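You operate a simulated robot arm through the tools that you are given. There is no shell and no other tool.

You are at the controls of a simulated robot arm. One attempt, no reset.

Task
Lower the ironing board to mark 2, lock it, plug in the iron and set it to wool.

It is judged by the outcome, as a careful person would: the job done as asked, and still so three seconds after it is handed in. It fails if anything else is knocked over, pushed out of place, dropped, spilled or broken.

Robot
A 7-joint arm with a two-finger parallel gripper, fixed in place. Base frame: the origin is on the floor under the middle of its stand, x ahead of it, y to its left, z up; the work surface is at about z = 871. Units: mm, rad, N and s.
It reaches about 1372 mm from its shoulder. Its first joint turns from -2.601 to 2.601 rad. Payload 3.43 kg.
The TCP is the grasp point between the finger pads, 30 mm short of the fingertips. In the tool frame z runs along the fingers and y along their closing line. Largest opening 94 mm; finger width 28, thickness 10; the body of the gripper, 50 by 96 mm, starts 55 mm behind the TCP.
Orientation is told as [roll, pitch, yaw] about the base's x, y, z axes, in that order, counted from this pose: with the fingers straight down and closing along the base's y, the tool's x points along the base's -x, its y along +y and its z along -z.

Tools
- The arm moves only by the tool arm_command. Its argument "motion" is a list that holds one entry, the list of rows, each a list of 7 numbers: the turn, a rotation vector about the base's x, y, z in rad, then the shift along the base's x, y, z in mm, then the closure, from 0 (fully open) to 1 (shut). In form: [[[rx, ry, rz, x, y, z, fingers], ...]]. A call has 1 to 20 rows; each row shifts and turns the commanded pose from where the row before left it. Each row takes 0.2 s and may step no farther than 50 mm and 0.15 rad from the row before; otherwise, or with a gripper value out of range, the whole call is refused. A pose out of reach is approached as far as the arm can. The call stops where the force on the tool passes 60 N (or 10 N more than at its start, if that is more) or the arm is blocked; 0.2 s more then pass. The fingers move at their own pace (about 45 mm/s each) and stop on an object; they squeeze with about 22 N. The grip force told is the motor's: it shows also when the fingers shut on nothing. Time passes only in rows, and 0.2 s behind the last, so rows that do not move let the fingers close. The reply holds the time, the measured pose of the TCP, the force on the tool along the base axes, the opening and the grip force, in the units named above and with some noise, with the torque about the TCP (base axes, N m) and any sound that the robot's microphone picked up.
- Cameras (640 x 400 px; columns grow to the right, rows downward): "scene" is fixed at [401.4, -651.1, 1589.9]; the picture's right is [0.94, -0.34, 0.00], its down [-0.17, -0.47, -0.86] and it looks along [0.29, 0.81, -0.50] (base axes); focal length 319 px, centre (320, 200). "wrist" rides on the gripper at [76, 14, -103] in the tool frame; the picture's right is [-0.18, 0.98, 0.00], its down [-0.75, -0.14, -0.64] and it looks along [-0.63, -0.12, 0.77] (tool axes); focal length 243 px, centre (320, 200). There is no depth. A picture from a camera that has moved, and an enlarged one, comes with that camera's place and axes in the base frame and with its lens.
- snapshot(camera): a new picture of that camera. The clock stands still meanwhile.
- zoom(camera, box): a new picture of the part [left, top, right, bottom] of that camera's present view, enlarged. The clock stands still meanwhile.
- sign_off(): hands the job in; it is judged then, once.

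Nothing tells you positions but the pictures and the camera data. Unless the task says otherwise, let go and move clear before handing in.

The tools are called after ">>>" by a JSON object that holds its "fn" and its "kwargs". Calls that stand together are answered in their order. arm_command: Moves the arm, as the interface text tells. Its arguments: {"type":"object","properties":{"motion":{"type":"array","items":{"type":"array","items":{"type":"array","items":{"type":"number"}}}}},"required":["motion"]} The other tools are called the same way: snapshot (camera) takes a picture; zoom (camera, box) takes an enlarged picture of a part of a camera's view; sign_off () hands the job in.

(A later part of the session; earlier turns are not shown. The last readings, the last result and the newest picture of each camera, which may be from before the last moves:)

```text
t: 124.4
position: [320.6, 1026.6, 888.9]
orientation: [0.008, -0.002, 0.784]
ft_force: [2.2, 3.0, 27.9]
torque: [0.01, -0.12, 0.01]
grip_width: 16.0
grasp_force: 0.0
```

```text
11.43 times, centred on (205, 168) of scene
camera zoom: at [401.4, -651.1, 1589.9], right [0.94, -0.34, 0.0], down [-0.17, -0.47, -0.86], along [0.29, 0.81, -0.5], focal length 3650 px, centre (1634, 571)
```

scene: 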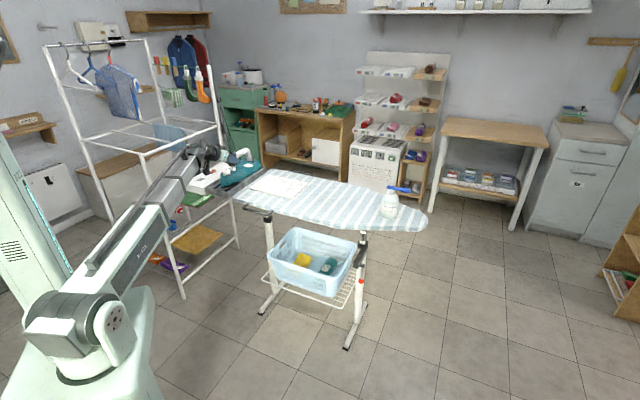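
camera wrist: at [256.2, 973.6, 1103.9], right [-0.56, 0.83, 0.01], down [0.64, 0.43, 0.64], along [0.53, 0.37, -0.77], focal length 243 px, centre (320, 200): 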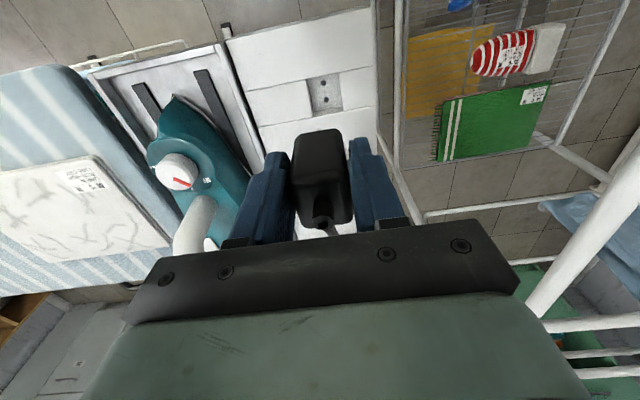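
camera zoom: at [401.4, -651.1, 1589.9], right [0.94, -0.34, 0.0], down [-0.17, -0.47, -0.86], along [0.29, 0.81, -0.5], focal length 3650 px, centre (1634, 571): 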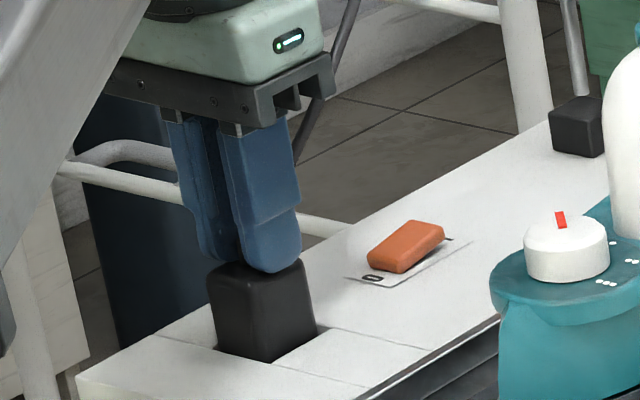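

The plug is firmly home (28 N against a solid stop, and the locked board doesn't sink). I'll rise and take a close look at the socket's rocker switch and the iron's dial.

>>> {"fn": "arm_command", "kwargs": {"motion": [[[0, 0, 0, 0, 0, 5, 0.83], [0, 0, 0, 0, 0, 20, 0.83], [0, 0, 0, 0, 0, 40, 0.83], [0, 0, 0, 0, 0, 45, 0.83], [0, 0, 0, 0, 0, 30, 0.83]]]}}

>>> {"fn": "zoom", "kwargs": {"camera": "scene", "box": [190, 150, 220, 185]}}

>>> {"fn": "zoom", "kwargs": {"camera": "scene", "box": [203, 160, 223, 180]}}

>>> {"fn": "snapshot", "kwargs": {"camera": "wrist"}}

```text
t: 125.6
position: [320.5, 1026.8, 1027.5]
orientation: [0.007, 0.002, 0.785]
ft_force: [0.2, 0.3, -0.2]
torque: [-0.02, -0.03, 0.0]
grip_width: 15.8
grasp_force: 0.1
```

```text
11.43 times, centred on (205, 168) of scene
camera zoom: at [401.4, -651.1, 1589.9], right [0.94, -0.34, 0.0], down [-0.17, -0.47, -0.86], along [0.29, 0.81, -0.5], focal length 3650 px, centre (1634, 571)
```

zoom: 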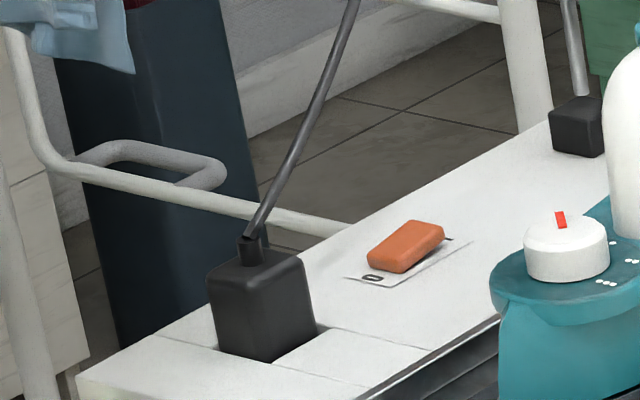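

```text
16.00 times, centred on (213, 170) of scene
camera zoom: at [401.4, -651.1, 1589.9], right [0.94, -0.34, 0.0], down [-0.17, -0.47, -0.86], along [0.29, 0.81, -0.5], focal length 5110 px, centre (2032, 680)
```

zoom: 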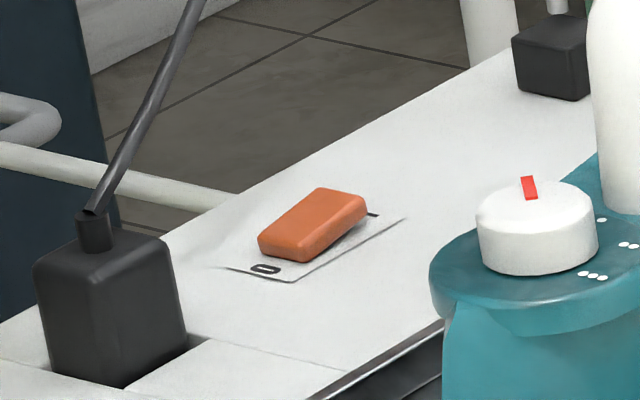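

```text
taken
camera wrist: at [256.2, 983.1, 1130.4], right [-0.56, 0.83, 0.01], down [0.64, 0.43, 0.64], along [0.53, 0.37, -0.77], focal length 243 px, centre (320, 200)
```

wrist: 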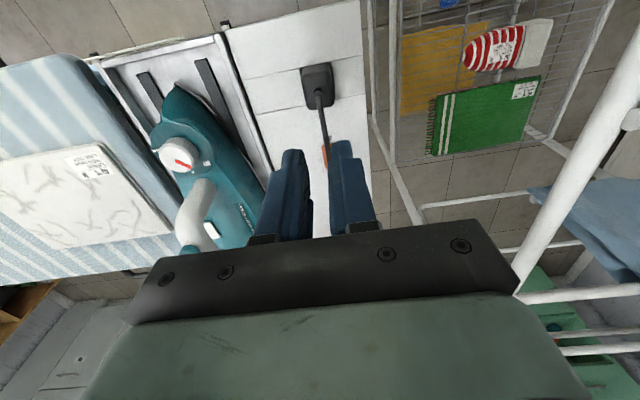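

The switch next to the socket appears to be at "0". First the dial: I'll move above it to read its marks.

>>> {"fn": "arm_command", "kwargs": {"motion": [[[0, 0, 0, 30, -20, 8, 0.83], [0, 0, 0, 35, -23, 6, 0.83], [0, 0, 0, 35, -23, 3, 0.83], [0, 0, 0, 30, -20, 0, 0.83], [0, 0, 0, 0, 0, 0, 0.83]]]}}

>>> {"fn": "snapshot", "kwargs": {"camera": "wrist"}}

```text
t: 126.8
position: [452.0, 941.2, 1043.2]
orientation: [0.008, 0.002, 0.786]
ft_force: [0.9, -0.6, 0.1]
torque: [0.0, -0.03, -0.03]
grip_width: 15.8
grasp_force: 0.0
```

```text
taken
camera wrist: at [389.5, 896.1, 1145.9], right [-0.56, 0.83, 0.01], down [0.64, 0.43, 0.64], along [0.53, 0.37, -0.77], focal length 243 px, centre (320, 200)
```

wrist: 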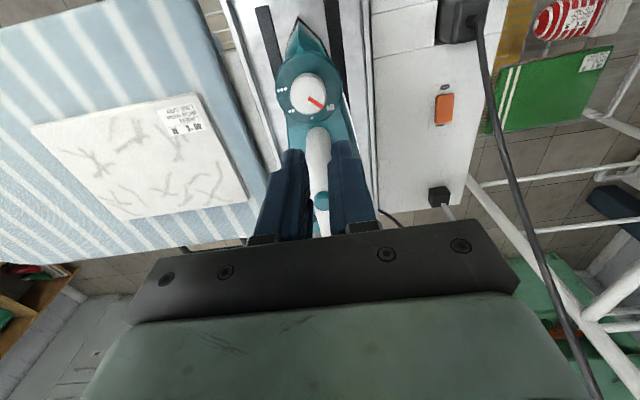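

>>> {"fn": "zoom", "kwargs": {"camera": "wrist", "box": [265, 60, 355, 130]}}

>>> {"fn": "zoom", "kwargs": {"camera": "wrist", "box": [410, 60, 480, 140]}}

>>> {"fn": "zoom", "kwargs": {"camera": "wrist", "box": [420, 0, 520, 60]}}

```text
5.71 times, centred on (310, 95) of wrist
camera zoom: at [389.5, 896.1, 1145.9], right [-0.56, 0.83, 0.01], down [0.64, 0.43, 0.64], along [0.53, 0.37, -0.77], focal length 1386 px, centre (377, 800)
```

zoom: 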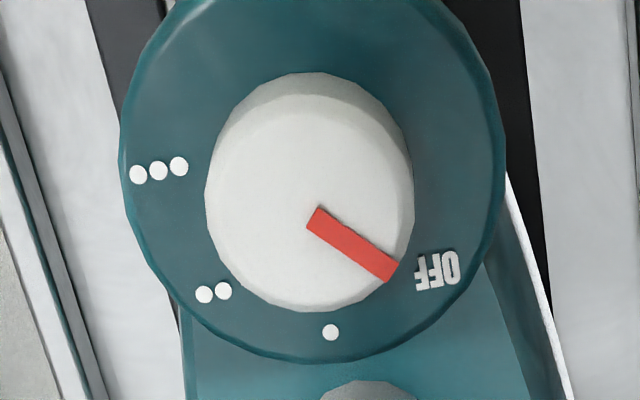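

```text
5.00 times, centred on (445, 100) of wrist
camera zoom: at [389.5, 896.1, 1145.9], right [-0.56, 0.83, 0.01], down [0.64, 0.43, 0.64], along [0.53, 0.37, -0.77], focal length 1213 px, centre (-305, 700)
```

zoom: 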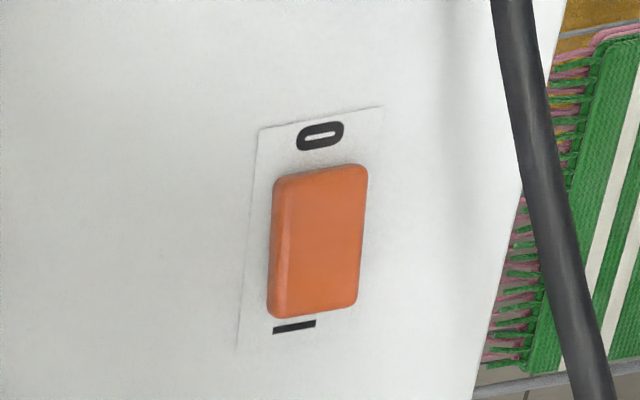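

```text
6.40 times, centred on (470, 30) of wrist
camera zoom: at [389.5, 896.1, 1145.9], right [-0.56, 0.83, 0.01], down [0.64, 0.43, 0.64], along [0.53, 0.37, -0.77], focal length 1553 px, centre (-640, 1288)
```

zoom: 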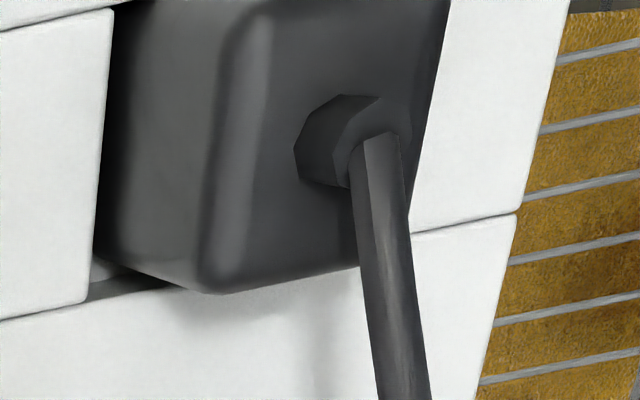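

The dial reads OFF, •, ••, ••• going clockwise, with about 45° between marks; it points to OFF, so wool (••) is about 90° clockwise. I'll look at how close the handle is to the knob.

>>> {"fn": "zoom", "kwargs": {"camera": "wrist", "box": [260, 60, 380, 240]}}

>>> {"fn": "zoom", "kwargs": {"camera": "scene", "box": [215, 140, 265, 185]}}

```text
2.22 times, centred on (320, 150) of wrist
camera zoom: at [389.5, 896.1, 1145.9], right [-0.56, 0.83, 0.01], down [0.64, 0.43, 0.64], along [0.53, 0.37, -0.77], focal length 539 px, centre (320, 311)
```

zoom: 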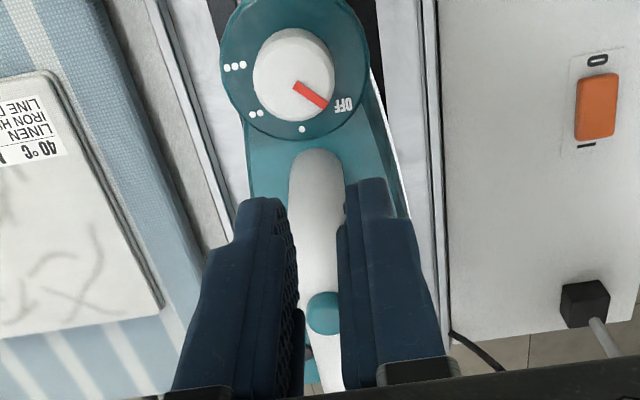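

```text
8.89 times, centred on (240, 162) of scene
camera zoom: at [401.4, -651.1, 1589.9], right [0.94, -0.34, 0.0], down [-0.17, -0.47, -0.86], along [0.29, 0.81, -0.5], focal length 2839 px, centre (1031, 533)
```

zoom: 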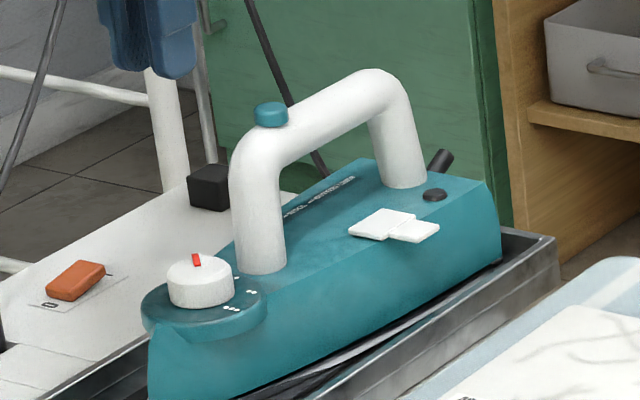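

There are about 20 mm between knob and handle, so I can grip the knob with the tool leaning away from the handle, and turn it in two 45° strokes. I'll set the start orientation above the knob and re-measure.

>>> {"fn": "arm_command", "kwargs": {"motion": [[[0, 0, 0.131, 1, -5, -8, 0.36], [0, 0, 0.131, 1, -5, -8, 0.36], [0, 0, 0.131, 1, -6.8, -8, 0.36], [0.12, -0.0497, 0, 0, 0, -8, 0.36], [0.12, -0.0497, 0, 0, 0, 0, 0.36], [0.12, -0.0497, 0, 0, 0, 0, 0.36], [0.12, -0.0497, 0, 0, 0, 0, 0.36], [0, 0, 0, 0, 0, 0, 0.36]]]}}

>>> {"fn": "snapshot", "kwargs": {"camera": "wrist"}}

>>> {"fn": "zoom", "kwargs": {"camera": "scene", "box": [205, 125, 265, 185]}}

```text
t: 128.6
position: [454.2, 924.8, 1011.1]
orientation: [0.009, -0.52, 1.179]
ft_force: [0.3, 0.5, 0.6]
torque: [-0.01, 0.02, 0.01]
grip_width: 60.5
grasp_force: 0.0
```

```text
taken
camera wrist: at [396.8, 822.1, 1063.0], right [-0.85, 0.52, 0.1], down [0.26, 0.25, 0.93], along [0.46, 0.82, -0.35], focal length 243 px, centre (320, 200)
```

wrist: 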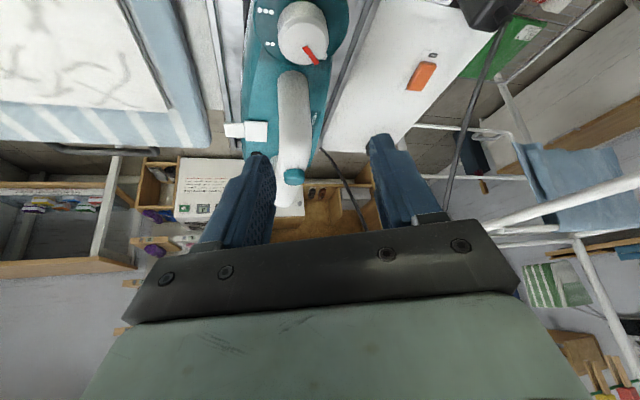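

```text
6.67 times, centred on (235, 155) of scene
camera zoom: at [401.4, -651.1, 1589.9], right [0.94, -0.34, 0.0], down [-0.17, -0.47, -0.86], along [0.29, 0.81, -0.5], focal length 2129 px, centre (887, 500)
```

zoom: 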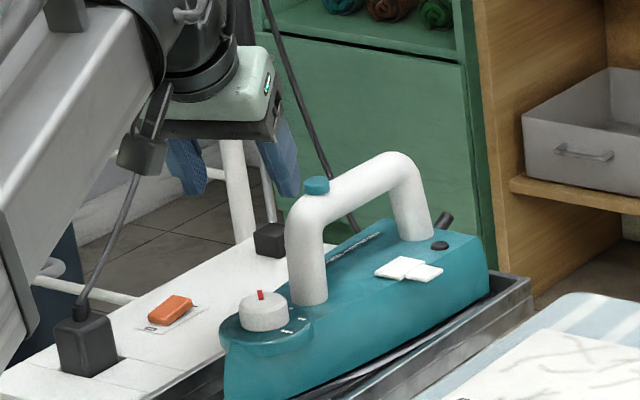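

>>> {"fn": "zoom", "kwargs": {"camera": "wrist", "box": [240, 0, 360, 80]}}

```text
5.00 times, centred on (300, 40) of wrist
camera zoom: at [396.8, 822.1, 1063.0], right [-0.85, 0.52, 0.1], down [0.26, 0.25, 0.93], along [0.46, 0.82, -0.35], focal length 1213 px, centre (420, 1000)
```

zoom: 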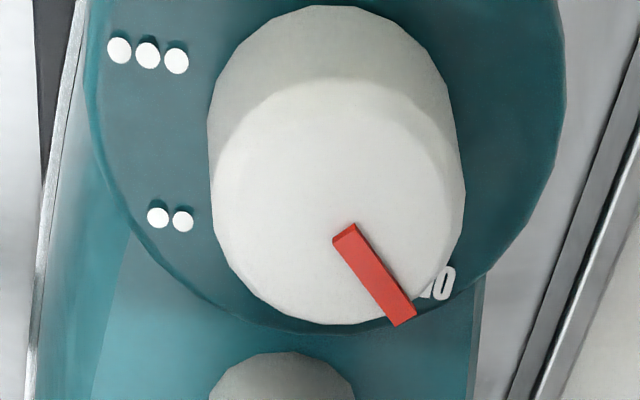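

Knob axis at about (457, 930), top at ~895, base disc at ~878; it's centred between the fingers. Descending so the tips stop just above the disc.

>>> {"fn": "arm_command", "kwargs": {"motion": [[[0, 0, 0, 0, 0, -30, 0.36], [0, 0, 0, 0, 0, -30, 0.36], [0, 0, 0, 0, 0, -20, 0.36], [0, 0, 0, 0, 0, -10, 0.36], [0, 0, 0, 0, 0, -4, 0.36], [0, 0, 0, 0, 0, 0, 0.36]]]}}

>>> {"fn": "zoom", "kwargs": {"camera": "scene", "box": [210, 140, 260, 185]}}

>>> {"fn": "snapshot", "kwargs": {"camera": "wrist"}}

```text
t: 130.0
position: [454.6, 924.9, 916.8]
orientation: [0.008, -0.517, 1.177]
ft_force: [0.3, -0.7, -0.1]
torque: [0.01, 0.0, -0.04]
grip_width: 60.1
grasp_force: 0.1
```

```text
8.89 times, centred on (235, 162) of scene
camera zoom: at [401.4, -651.1, 1589.9], right [0.94, -0.34, 0.0], down [-0.17, -0.47, -0.86], along [0.29, 0.81, -0.5], focal length 2839 px, centre (1076, 533)
```

zoom: 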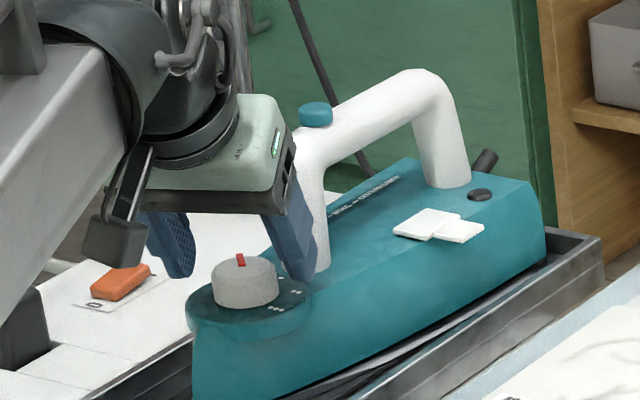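

```text
taken
camera wrist: at [397.3, 821.7, 969.5], right [-0.85, 0.52, 0.1], down [0.26, 0.25, 0.93], along [0.46, 0.82, -0.35], focal length 243 px, centre (320, 200)
```

wrist: 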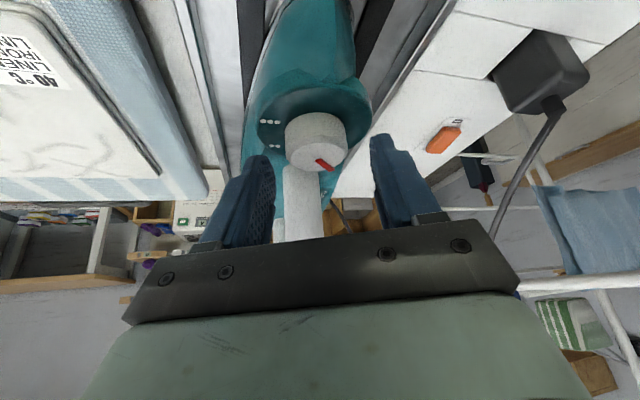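

>>> {"fn": "zoom", "kwargs": {"camera": "wrist", "box": [240, 80, 400, 200]}}

```text
3.33 times, centred on (320, 140) of wrist
camera zoom: at [397.3, 821.7, 969.5], right [-0.85, 0.52, 0.1], down [0.26, 0.25, 0.93], along [0.46, 0.82, -0.35], focal length 809 px, centre (320, 400)
```

zoom: 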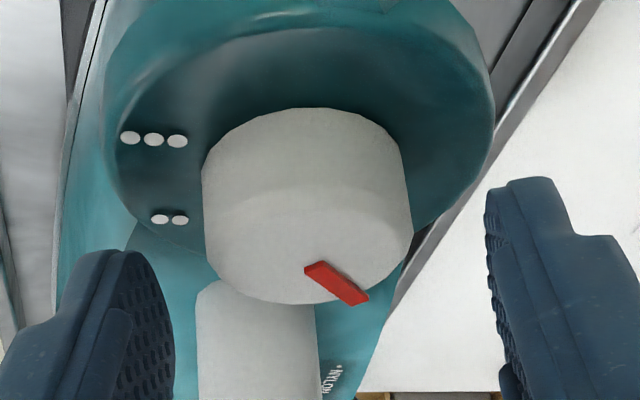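

The knob is centred within about 1 mm. I'll lower 2 mm more and grip it.

>>> {"fn": "arm_command", "kwargs": {"motion": [[[0, 0, 0, 0.9, -0.4, -2, 0.36], [0, 0, 0, 0, 0, 0, 0.6], [0, 0, 0, 0, 0, 0, 1], [0, 0, 0, 0, 0, 0, 1], [0, 0, 0, 0, 0, 0, 1], [0, 0, 0, 0, 0, 0, 1]]]}}

>>> {"fn": "zoom", "kwargs": {"camera": "wrist", "box": [240, 80, 400, 200]}}

>>> {"fn": "zoom", "kwargs": {"camera": "scene", "box": [210, 140, 260, 185]}}

```text
t: 131.4
position: [455.1, 924.7, 915.0]
orientation: [0.01, -0.52, 1.178]
ft_force: [0.1, 1.2, 0.2]
torque: [-0.01, -0.06, 0.0]
grip_width: 34.7
grasp_force: 21.9
```

```text
3.33 times, centred on (320, 140) of wrist
camera zoom: at [397.9, 821.5, 967.1], right [-0.85, 0.52, 0.1], down [0.26, 0.25, 0.93], along [0.46, 0.82, -0.35], focal length 809 px, centre (320, 400)
```

zoom: 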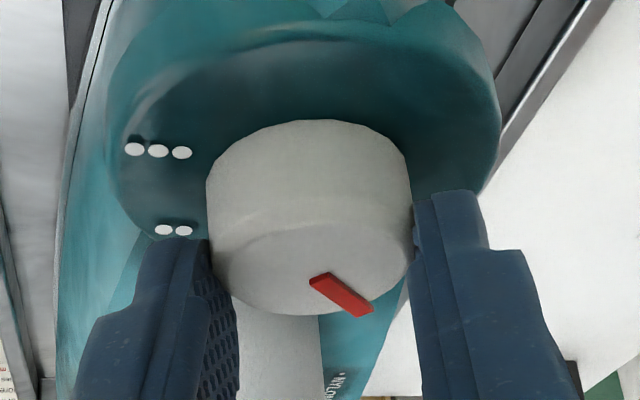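

```text
8.89 times, centred on (235, 162) of scene
camera zoom: at [401.4, -651.1, 1589.9], right [0.94, -0.34, 0.0], down [-0.17, -0.47, -0.86], along [0.29, 0.81, -0.5], focal length 2839 px, centre (1076, 533)
```

zoom: 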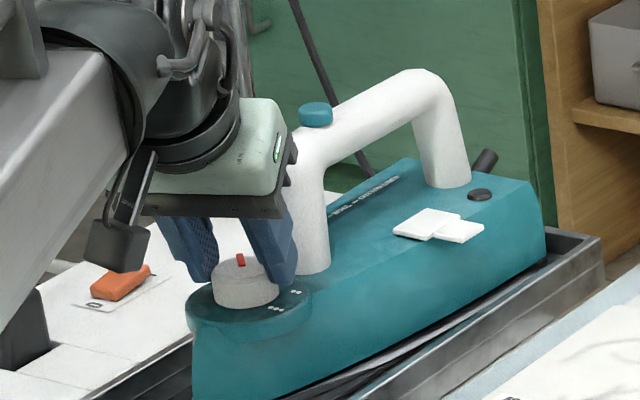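

Gripped (34.7 mm). I'll turn clockwise about the knob's axis, starting with a small step to check that it follows.

>>> {"fn": "arm_command", "kwargs": {"motion": [[[0, 0, -0.131, -0.74, 0.36, 0, 1], [0, 0, -0.131, -0.69, 0.46, 0, 1]]]}}

>>> {"fn": "zoom", "kwargs": {"camera": "wrist", "box": [240, 80, 400, 200]}}

>>> {"fn": "zoom", "kwargs": {"camera": "scene", "box": [210, 140, 260, 185]}}

```text
t: 132.0
position: [454.2, 926.6, 915.7]
orientation: [0.009, -0.518, 0.913]
ft_force: [0.3, 1.2, -1.0]
torque: [0.09, -0.14, -0.01]
grip_width: 34.6
grasp_force: 22.0
```

```text
3.33 times, centred on (320, 140) of wrist
camera zoom: at [371.6, 840.7, 967.2], right [-0.68, 0.72, 0.1], down [0.32, 0.18, 0.93], along [0.66, 0.67, -0.35], focal length 809 px, centre (320, 400)
```

zoom: 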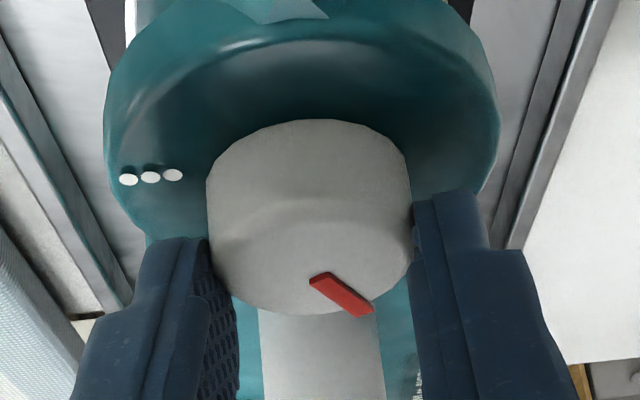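

```text
8.89 times, centred on (235, 162) of scene
camera zoom: at [401.4, -651.1, 1589.9], right [0.94, -0.34, 0.0], down [-0.17, -0.47, -0.86], along [0.29, 0.81, -0.5], focal length 2839 px, centre (1076, 533)
```

zoom: 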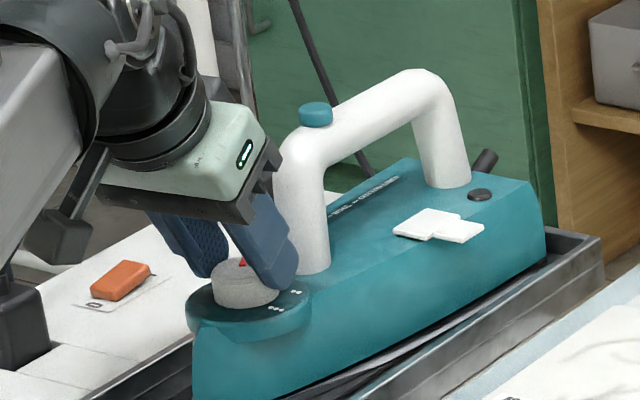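

The knob turns with the gripper and the iron stays put. Continuing to complete the first 45°.

>>> {"fn": "arm_command", "kwargs": {"motion": [[[0, 0, -0.131, -0.61, 0.55, 0, 1], [0, 0, -0.131, -0.55, 0.62, 0, 1], [0, 0, -0.131, -0.46, 0.68, 0, 1], [0, 0, -0.131, -0.36, 0.74, 0, 1]]]}}

>>> {"fn": "zoom", "kwargs": {"camera": "wrist", "box": [240, 80, 400, 200]}}

>>> {"fn": "zoom", "kwargs": {"camera": "scene", "box": [210, 140, 260, 185]}}

```text
t: 133.0
position: [451.9, 928.4, 915.7]
orientation: [0.008, -0.52, 0.388]
ft_force: [-0.1, -0.5, 1.4]
torque: [-0.03, -0.03, -0.01]
grip_width: 34.6
grasp_force: 22.0
```

```text
3.33 times, centred on (320, 140) of wrist
camera zoom: at [338.1, 895.7, 967.3], right [-0.23, 0.97, 0.1], down [0.37, -0.01, 0.93], along [0.9, 0.25, -0.35], focal length 809 px, centre (320, 400)
```

zoom: 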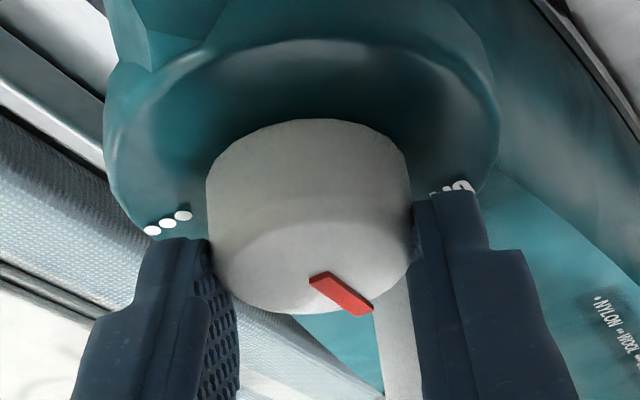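

```text
8.89 times, centred on (235, 162) of scene
camera zoom: at [401.4, -651.1, 1589.9], right [0.94, -0.34, 0.0], down [-0.17, -0.47, -0.86], along [0.29, 0.81, -0.5], focal length 2839 px, centre (1076, 533)
```

zoom: 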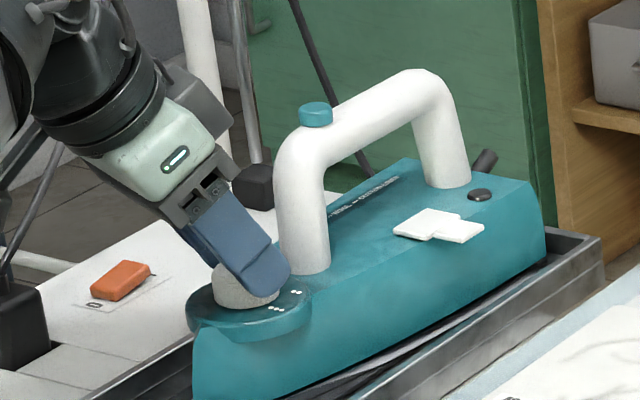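

First 45° done. I'll open, rise, turn back, and regrip for the second stroke.

>>> {"fn": "arm_command", "kwargs": {"motion": [[[0, 0, 0, 0, 0, 0, 0.36], [0, 0, 0, 0, 0, 0, 0.36], [0, 0, 0, 0, 0, 10, 0.36], [0, 0, 0, 0, 0, 25, 0.36], [0, 0, 0.131, 0.36, -0.74, 0, 0.36], [0, 0, 0.131, 0.46, -0.68, 0, 0.36], [0, 0, 0.131, 0.55, -0.62, 0, 0.36], [0, 0, 0.131, 0.61, -0.55, 0, 0.36], [0, 0, 0.131, 0.69, -0.46, 0, 0.36], [0, 0, 0.131, 0.74, -0.36, 0, 0.36], [0, 0, 0, 0, 0, 0, 0.36]]]}}

>>> {"fn": "zoom", "kwargs": {"camera": "wrist", "box": [240, 50, 400, 170]}}

>>> {"fn": "zoom", "kwargs": {"camera": "scene", "box": [210, 140, 260, 185]}}

```text
t: 135.4
position: [456.3, 924.7, 950.8]
orientation: [0.008, -0.517, 1.178]
ft_force: [-0.3, 0.3, 0.3]
torque: [0.01, 0.0, -0.01]
grip_width: 59.8
grasp_force: 0.1
```

```text
3.33 times, centred on (320, 110) of wrist
camera zoom: at [398.3, 821.7, 1002.0], right [-0.85, 0.52, 0.1], down [0.26, 0.26, 0.93], along [0.46, 0.82, -0.35], focal length 809 px, centre (320, 500)
```

zoom: 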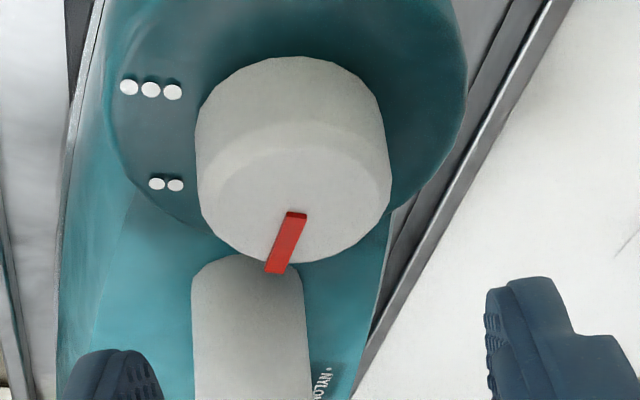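

```text
8.89 times, centred on (235, 162) of scene
camera zoom: at [401.4, -651.1, 1589.9], right [0.94, -0.34, 0.0], down [-0.17, -0.47, -0.86], along [0.29, 0.81, -0.5], focal length 2839 px, centre (1076, 533)
```

zoom: 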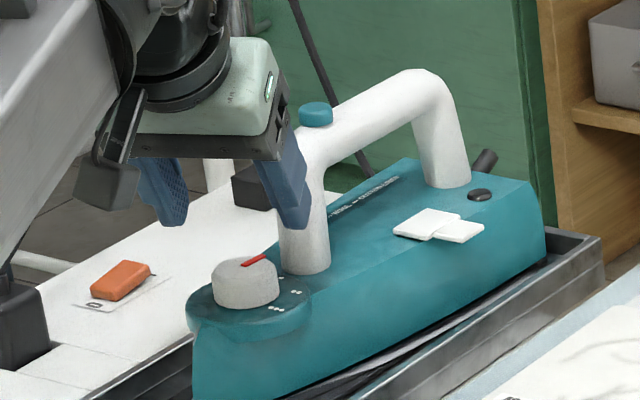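

The marker now points toward "•". Second stroke: descend, grip, and turn another 45°.

>>> {"fn": "arm_command", "kwargs": {"motion": [[[0, 0, 0, 0, 0, -20, 0.36], [0, 0, 0, 0, 0, -15, 0.36], [0, 0, 0, 0, 0, 0, 0.6], [0, 0, 0, 0, 0, 0, 1], [0, 0, 0, 0, 0, 0, 1], [0, 0, 0, 0, 0, 0, 1], [0, 0, 0, 0, 0, 0, 1], [0, 0, -0.131, -0.74, 0.36, 0, 1], [0, 0, -0.131, -0.69, 0.46, 0, 1], [0, 0, -0.131, -0.61, 0.55, 0, 1], [0, 0, -0.131, -0.55, 0.62, 0, 1], [0, 0, -0.131, -0.46, 0.68, 0, 1]]]}}

>>> {"fn": "zoom", "kwargs": {"camera": "wrist", "box": [240, 80, 400, 200]}}

```text
t: 138.0
position: [450.9, 928.1, 916.4]
orientation: [0.008, -0.518, 0.52]
ft_force: [3.3, 0.7, 3.0]
torque: [-0.03, 0.03, 0.01]
grip_width: 35.5
grasp_force: 21.9
```

```text
3.33 times, centred on (320, 140) of wrist
camera zoom: at [343.2, 880.9, 966.6], right [-0.35, 0.93, 0.1], down [0.36, 0.04, 0.93], along [0.86, 0.36, -0.35], focal length 809 px, centre (320, 400)
```

zoom: 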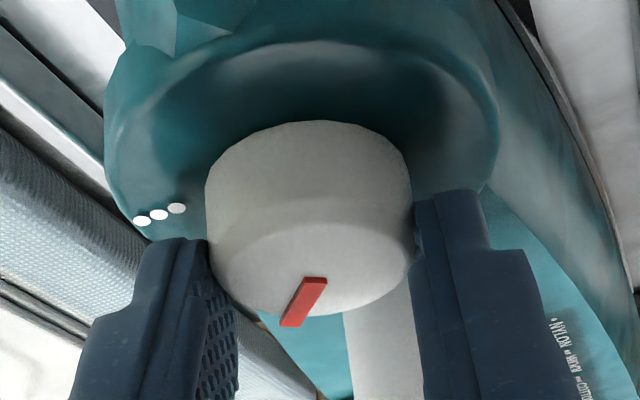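

One more small step to reach about 90°, then release and check the pointer against the dots.

>>> {"fn": "arm_command", "kwargs": {"motion": [[[0, 0, -0.131, -0.36, 0.74, 0, 1], [0, 0, 0, 0, 0, 0, 1], [0, 0, 0, 0, 0, 0, 0.36], [0, 0, 0, 0, 0, 0, 0.36], [0, 0, 0, 0, 0, 10, 0.36], [0, 0, 0, 0, 0, 30, 0.36], [0, 0, 0.131, 0.36, -0.74, 20, 0.36], [0, 0, 0.131, 0.46, -0.68, 20, 0.36], [0, 0, 0.131, 0.55, -0.62, 10, 0.36], [0, 0, 0.131, 0.61, -0.55, 0, 0.36], [0, 0, 0.131, 0.69, -0.46, 0, 0.36], [0, 0, 0.131, 0.74, -0.36, 0, 0.36], [0, 0, 0, 0, 0, 0, 0.36]]]}}

>>> {"fn": "snapshot", "kwargs": {"camera": "wrist"}}

>>> {"fn": "zoom", "kwargs": {"camera": "wrist", "box": [240, 0, 380, 100]}}

>>> {"fn": "zoom", "kwargs": {"camera": "scene", "box": [210, 150, 250, 185]}}

```text
t: 140.8
position: [455.5, 924.9, 1004.4]
orientation: [0.008, -0.521, 1.18]
ft_force: [-0.2, 0.1, 0.2]
torque: [0.01, 0.01, -0.03]
grip_width: 60.4
grasp_force: 0.1
```

```text
taken
camera wrist: at [398.0, 821.9, 1057.0], right [-0.85, 0.52, 0.1], down [0.26, 0.26, 0.93], along [0.46, 0.82, -0.35], focal length 243 px, centre (320, 200)
```

wrist: 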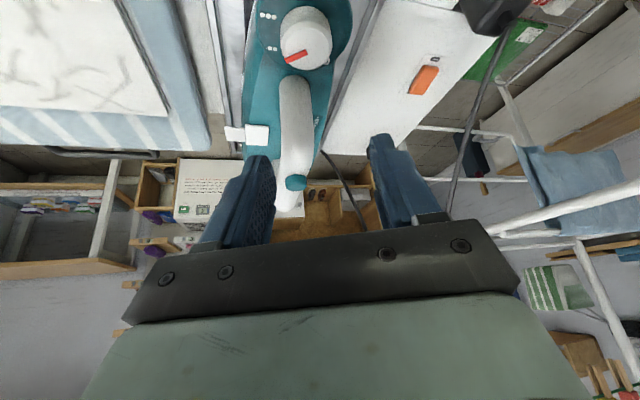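

```text
4.00 times, centred on (310, 50) of wrist
camera zoom: at [398.0, 821.9, 1057.0], right [-0.85, 0.52, 0.1], down [0.26, 0.26, 0.93], along [0.46, 0.82, -0.35], focal length 970 px, centre (360, 800)
```

zoom: 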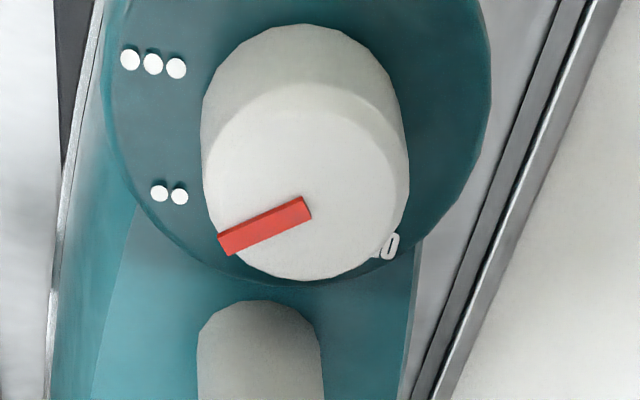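

```text
11.43 times, centred on (230, 168) of scene
camera zoom: at [401.4, -651.1, 1589.9], right [0.94, -0.34, 0.0], down [-0.17, -0.47, -0.86], along [0.29, 0.81, -0.5], focal length 3650 px, centre (1349, 571)
```

zoom: 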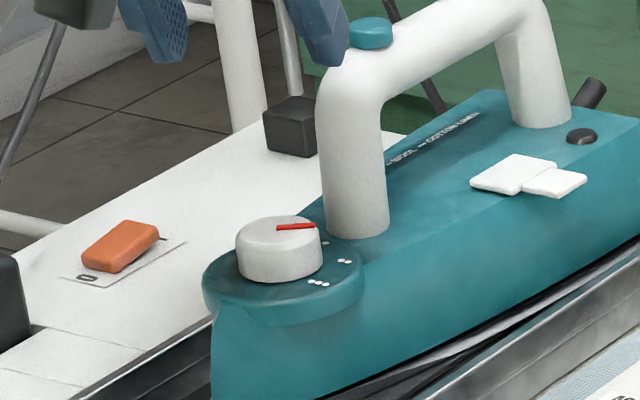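

The pointer looks aligned with "••". I'll return to the straight-down view to verify the angle precisely.

>>> {"fn": "arm_command", "kwargs": {"motion": [[[-0.12, 0.0497, 0, 0, 0, 10, 0.36], [-0.12, 0.0497, 0, 0, 0, 10, 0.36], [-0.12, 0.0497, 0, 0, 0, 10, 0.36], [-0.12, 0.0497, 0, 0, 0, 10, 0.36], [0, 0, -0.131, -1, 5, 0, 0.36], [0, 0, -0.131, -1, 5, 0, 0.36], [0, 0, -0.131, -1, 6, 0, 0.36], [0, 0, 0, 0, 0, 0, 0.36]]]}}

>>> {"fn": "zoom", "kwargs": {"camera": "wrist", "box": [265, 60, 355, 130]}}

>>> {"fn": "snapshot", "kwargs": {"camera": "wrist"}}

```text
t: 142.6
position: [451.8, 941.0, 1045.4]
orientation: [0.008, 0.003, 0.783]
ft_force: [-0.3, -0.3, -0.2]
torque: [0.0, -0.01, 0.0]
grip_width: 60.2
grasp_force: 0.1
```

```text
5.71 times, centred on (310, 95) of wrist
camera zoom: at [388.8, 897.1, 1148.7], right [-0.56, 0.83, 0.01], down [0.64, 0.43, 0.64], along [0.53, 0.37, -0.77], focal length 1386 px, centre (377, 800)
```

zoom: 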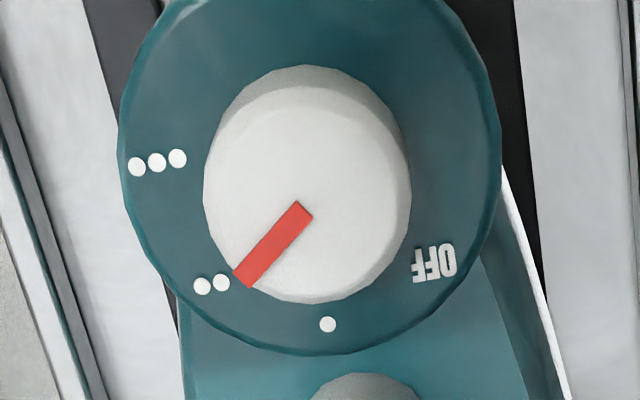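

```text
taken
camera wrist: at [388.8, 897.1, 1148.7], right [-0.56, 0.83, 0.01], down [0.64, 0.43, 0.64], along [0.53, 0.37, -0.77], focal length 243 px, centre (320, 200)
```

wrist: 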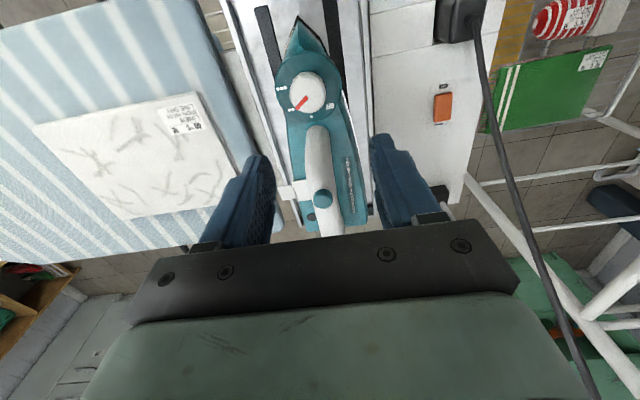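

The pointer is now on "••" (wool) to within about a degree. Next I'll inspect the socket's rocker switch more closely.

>>> {"fn": "zoom", "kwargs": {"camera": "wrist", "box": [415, 70, 475, 140]}}

>>> {"fn": "zoom", "kwargs": {"camera": "scene", "box": [205, 163, 217, 175]}}

>>> {"fn": "zoom", "kwargs": {"camera": "wrist", "box": [430, 0, 510, 60]}}

>>> {"fn": "zoom", "kwargs": {"camera": "scene", "box": [185, 155, 215, 185]}}

```text
5.71 times, centred on (445, 105) of wrist
camera zoom: at [388.8, 897.1, 1148.7], right [-0.56, 0.83, 0.01], down [0.64, 0.43, 0.64], along [0.53, 0.37, -0.77], focal length 1386 px, centre (-394, 743)
```

zoom: 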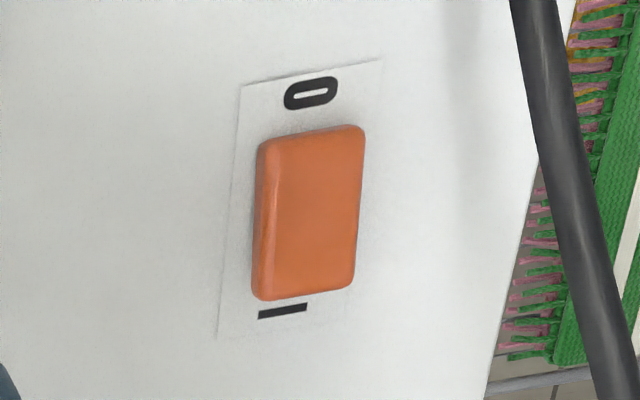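

```text
16.00 times, centred on (211, 169) of scene
camera zoom: at [401.4, -651.1, 1589.9], right [0.94, -0.34, 0.0], down [-0.17, -0.47, -0.86], along [0.29, 0.81, -0.5], focal length 5110 px, centre (2064, 696)
```

zoom: 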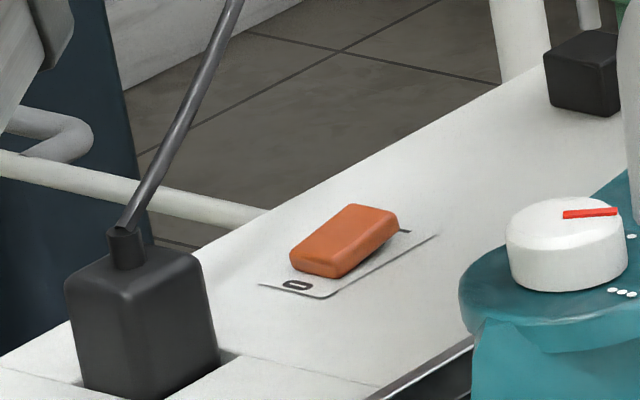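

```text
6.67 times, centred on (470, 30) of wrist
camera zoom: at [388.8, 897.1, 1148.7], right [-0.56, 0.83, 0.01], down [0.64, 0.43, 0.64], along [0.53, 0.37, -0.77], focal length 1618 px, centre (-680, 1333)
```

zoom: 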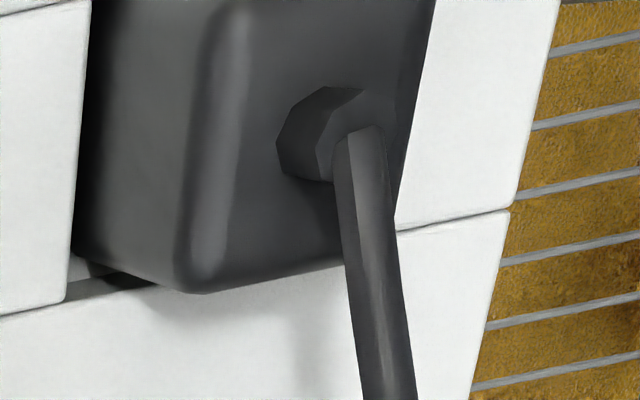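

```text
13.33 times, centred on (200, 170) of scene
camera zoom: at [401.4, -651.1, 1589.9], right [0.94, -0.34, 0.0], down [-0.17, -0.47, -0.86], along [0.29, 0.81, -0.5], focal length 4258 px, centre (1920, 600)
```

zoom: 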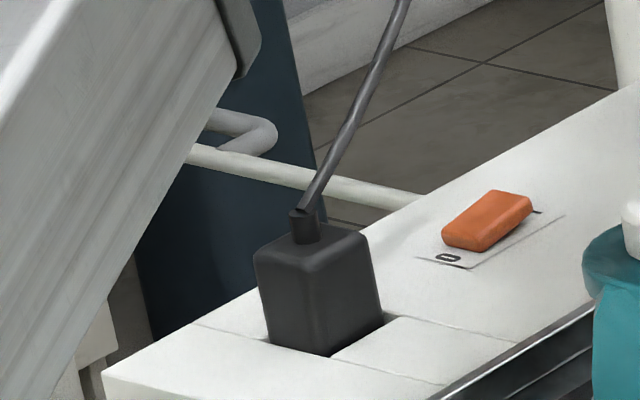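

The rocker next to the socket is at "0", so the plugged-in iron would stay dead; a careful person would switch the socket on so that the wool setting takes effect. The cord hangs above it, so I'll come in from the iron's side with the tool tilted and fingers closed.

>>> {"fn": "arm_command", "kwargs": {"motion": [[[0, 0, 0, 5, 30, 5, 1], [0, 0, 0, 6, 38, 0, 1], [0, 0, 0, 6, 38, 0, 1], [0.0919, 0.0919, 0, 0, 0, -5, 1], [0.0919, 0.0919, 0, 0, 0, -12, 1], [0.0919, 0.0919, 0, 0, 0, -15, 1], [0.0919, 0.0919, 0, 0, 0, -15, 1], [0, 0, 0, 0, 0, 0, 1]]]}}

>>> {"fn": "snapshot", "kwargs": {"camera": "wrist"}}

>>> {"fn": "zoom", "kwargs": {"camera": "scene", "box": [180, 110, 280, 185]}}

```text
t: 144.4
position: [470.5, 1046.8, 1002.7]
orientation: [0.531, 0.001, 0.785]
ft_force: [-0.8, 0.1, -0.2]
torque: [0.01, -0.02, -0.03]
grip_width: 0.0
grasp_force: 22.2
```

```text
taken
camera wrist: at [444.5, 964.3, 1099.2], right [-0.47, 0.73, 0.5], down [0.85, 0.22, 0.48], along [0.24, 0.65, -0.72], focal length 243 px, centre (320, 200)
```

wrist: 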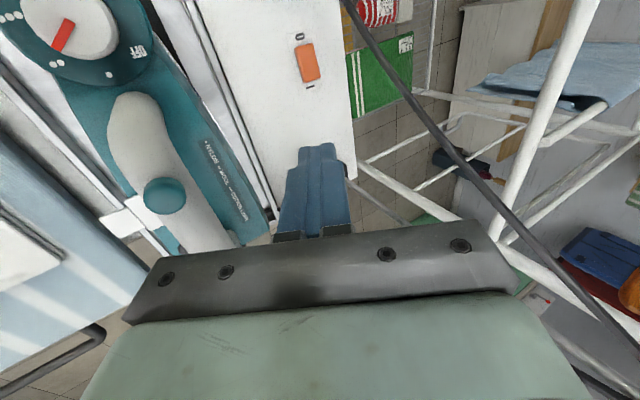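

```text
5.33 times, centred on (230, 148) of scene
camera zoom: at [401.4, -651.1, 1589.9], right [0.94, -0.34, 0.0], down [-0.17, -0.47, -0.86], along [0.29, 0.81, -0.5], focal length 1703 px, centre (800, 480)
```

zoom: 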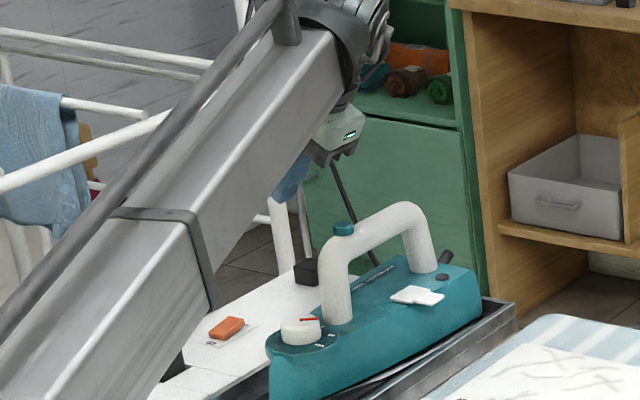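

>>> {"fn": "zoom", "kwargs": {"camera": "wrist", "box": [270, 20, 350, 100]}}

>>> {"fn": "zoom", "kwargs": {"camera": "wrist", "box": [0, 0, 160, 100]}}

```text
5.00 times, centred on (310, 60) of wrist
camera zoom: at [444.5, 964.3, 1099.2], right [-0.47, 0.73, 0.5], down [0.85, 0.22, 0.48], along [0.24, 0.65, -0.72], focal length 1213 px, centre (370, 900)
```

zoom: 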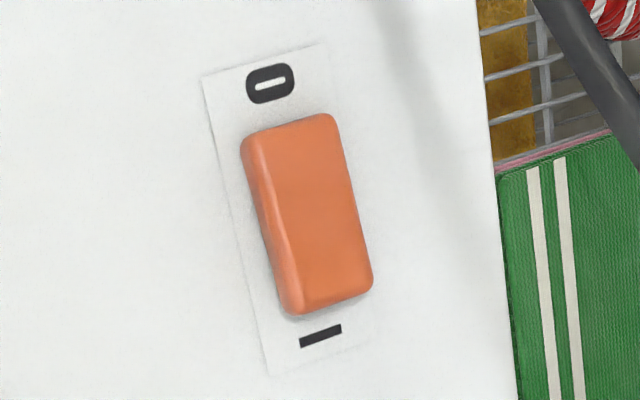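

```text
4.00 times, centred on (80, 50) of wrist
camera zoom: at [444.5, 964.3, 1099.2], right [-0.47, 0.73, 0.5], down [0.85, 0.22, 0.48], along [0.24, 0.65, -0.72], focal length 970 px, centre (1280, 800)
```

zoom: 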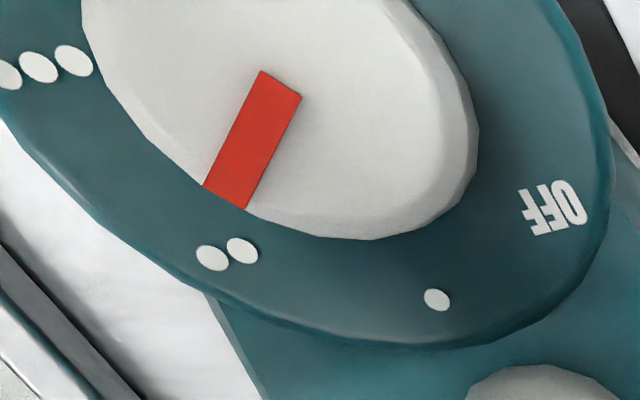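

The "I" end stands proud, confirming the switch is off; the dial is clearly on "••". I'll bring the closed fingertips down over the "I" end along the tool's tilt.

>>> {"fn": "arm_command", "kwargs": {"motion": [[[0, 0, 0, -12, 11.5, -25, 1], [0, 0, 0, -12, 11.5, -25, 1], [0, 0, 0, -12, 11.5, -25, 1], [0, 0, 0, -12, 11.5, -25, 1], [0, 0, 0, -12, 11.5, -20, 1], [0, 0, 0, 0, 0, 0, 1]]]}}

>>> {"fn": "snapshot", "kwargs": {"camera": "wrist"}}

>>> {"fn": "zoom", "kwargs": {"camera": "scene", "box": [180, 120, 260, 185]}}

```text
t: 145.8
position: [409.3, 1104.0, 881.8]
orientation: [0.528, 0.002, 0.785]
ft_force: [0.3, 0.1, -1.0]
torque: [0.01, -0.02, 0.01]
grip_width: 0.0
grasp_force: 22.5
```

```text
taken
camera wrist: at [384.0, 1021.1, 979.1], right [-0.47, 0.73, 0.5], down [0.85, 0.22, 0.48], along [0.24, 0.65, -0.72], focal length 243 px, centre (320, 200)
```

wrist: 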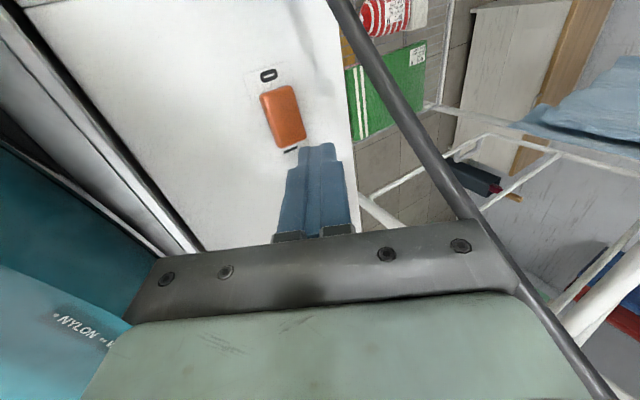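

```text
6.15 times, centred on (220, 152) of scene
camera zoom: at [401.4, -651.1, 1589.9], right [0.94, -0.34, 0.0], down [-0.17, -0.47, -0.86], along [0.29, 0.81, -0.5], focal length 1965 px, centre (935, 492)
```

zoom: 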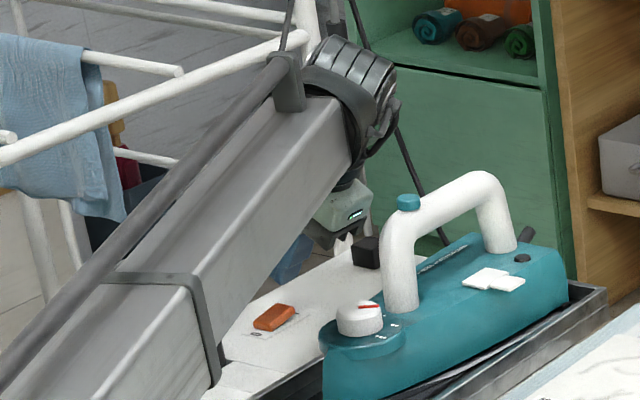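

The cord looks close to the gripper's right end; I'll zoom in before going on.

>>> {"fn": "zoom", "kwargs": {"camera": "wrist", "box": [400, 130, 640, 400]}}

>>> {"fn": "zoom", "kwargs": {"camera": "wrist", "box": [240, 60, 380, 180]}}

>>> {"fn": "snapshot", "kwargs": {"camera": "scene"}}

```text
1.48 times, centred on (520, 265) of wrist
camera zoom: at [384.0, 1021.1, 979.1], right [-0.47, 0.73, 0.5], down [0.85, 0.22, 0.48], along [0.24, 0.65, -0.72], focal length 359 px, centre (24, 104)
```

zoom: 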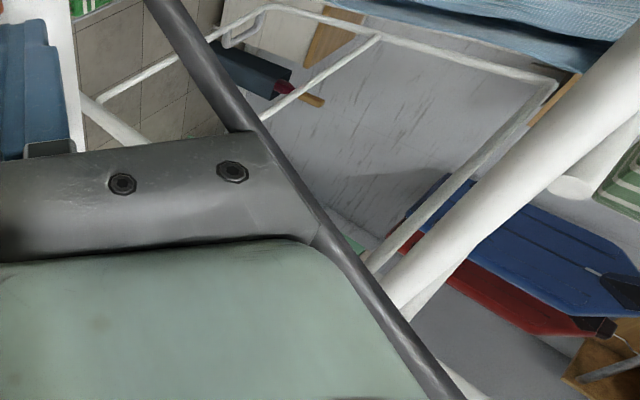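

```text
3.33 times, centred on (310, 120) of wrist
camera zoom: at [384.0, 1021.1, 979.1], right [-0.47, 0.73, 0.5], down [0.85, 0.22, 0.48], along [0.24, 0.65, -0.72], focal length 809 px, centre (353, 467)
```

zoom: 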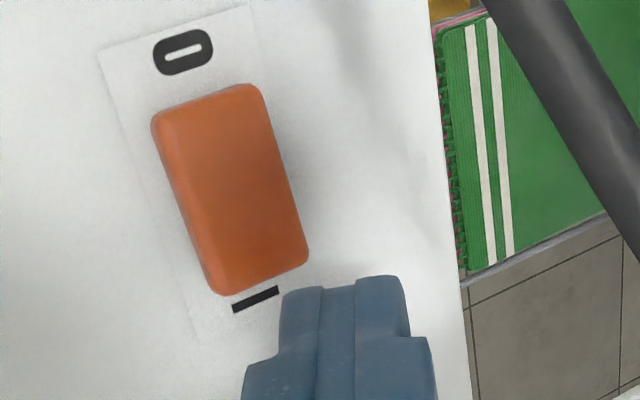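

```text
taken
```

scene: 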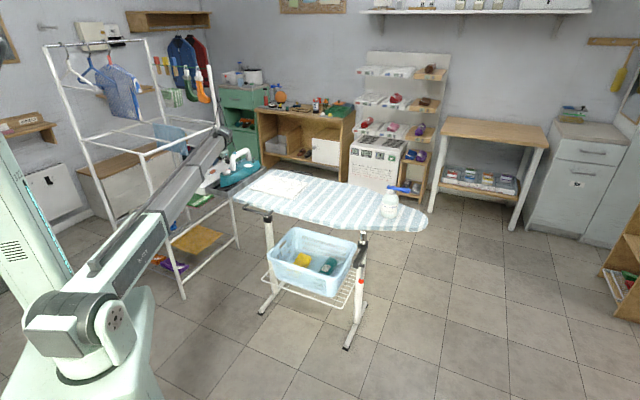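

The cord passes just beside the gripper without touching; moving straight down takes the gripper away from it. I'll shift 4 mm toward the iron and lower onto the "I" end slowly.

>>> {"fn": "arm_command", "kwargs": {"motion": [[[0, 0, 0, 2.8, -2.8, 0, 1], [0, 0, 0, 0, 0, -6, 1], [0, 0, 0, 0, 0, -6, 1], [0, 0, 0, 0, 0, -4, 1]]]}}

>>> {"fn": "zoom", "kwargs": {"camera": "wrist", "box": [240, 80, 400, 200]}}

>>> {"fn": "zoom", "kwargs": {"camera": "wrist", "box": [300, 0, 640, 400]}}

```text
t: 146.8
position: [412.5, 1101.3, 867.3]
orientation: [0.527, -0.002, 0.786]
ft_force: [0.4, 0.1, 0.4]
torque: [0.0, 0.01, 0.01]
grip_width: 0.0
grasp_force: 21.9
```

```text
3.33 times, centred on (320, 140) of wrist
camera zoom: at [386.5, 1019.3, 963.2], right [-0.47, 0.73, 0.5], down [0.85, 0.22, 0.48], along [0.24, 0.65, -0.72], focal length 809 px, centre (320, 400)
```

zoom: 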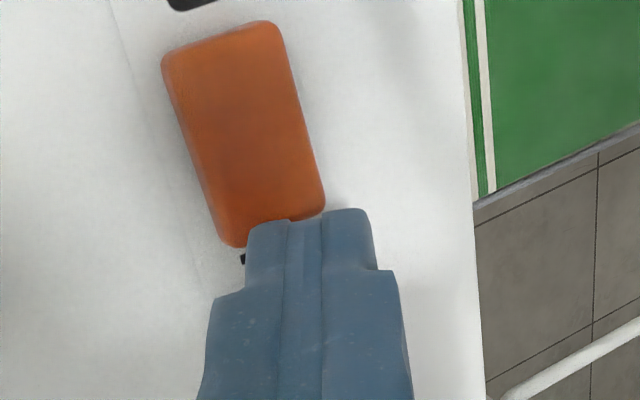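

```text
1.00 times, centred on (470, 200) of wrist (not enlarged: the box is as wide or as high as the picture)
camera zoom: at [386.5, 1019.3, 963.2], right [-0.47, 0.73, 0.5], down [0.85, 0.22, 0.48], along [0.24, 0.65, -0.72], focal length 243 px, centre (170, 200)
```

zoom: 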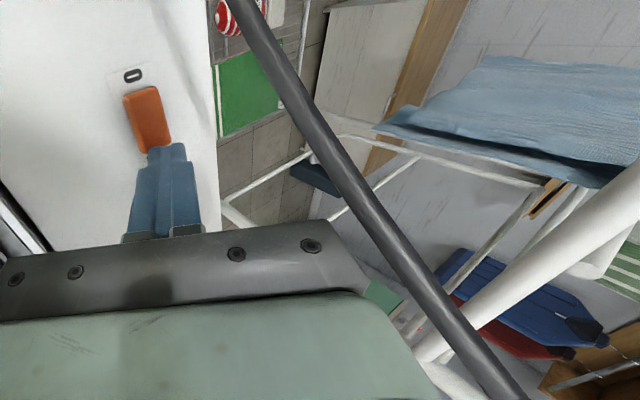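

The cord is well clear now and the fingertip is over the "I" end. Lowering in small steps until the rocker flips.

>>> {"fn": "arm_command", "kwargs": {"motion": [[[0, 0, 0, 0, 0, -2, 1], [0, 0, 0, 0, 0, -2, 1], [0, 0, 0, 0, 0, -2, 1]]]}}

>>> {"fn": "zoom", "kwargs": {"camera": "wrist", "box": [240, 60, 400, 180]}}

```text
t: 147.6
position: [411.8, 1102.4, 860.8]
orientation: [0.529, 0.001, 0.784]
ft_force: [-0.3, -0.2, 0.0]
torque: [0.03, -0.01, -0.03]
grip_width: 0.0
grasp_force: 22.0
```

```text
3.33 times, centred on (320, 120) of wrist
camera zoom: at [386.1, 1019.6, 957.1], right [-0.47, 0.73, 0.5], down [0.85, 0.22, 0.48], along [0.24, 0.65, -0.72], focal length 809 px, centre (320, 467)
```

zoom: 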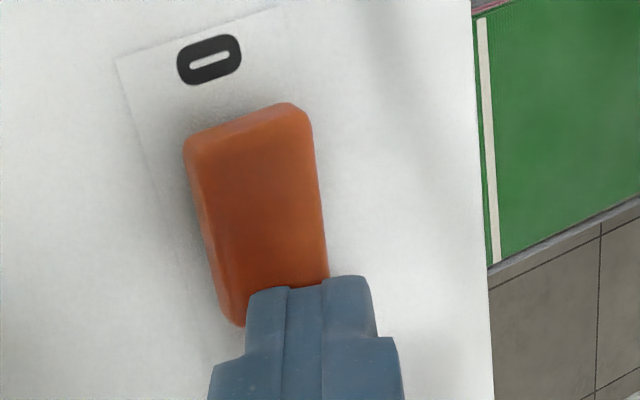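

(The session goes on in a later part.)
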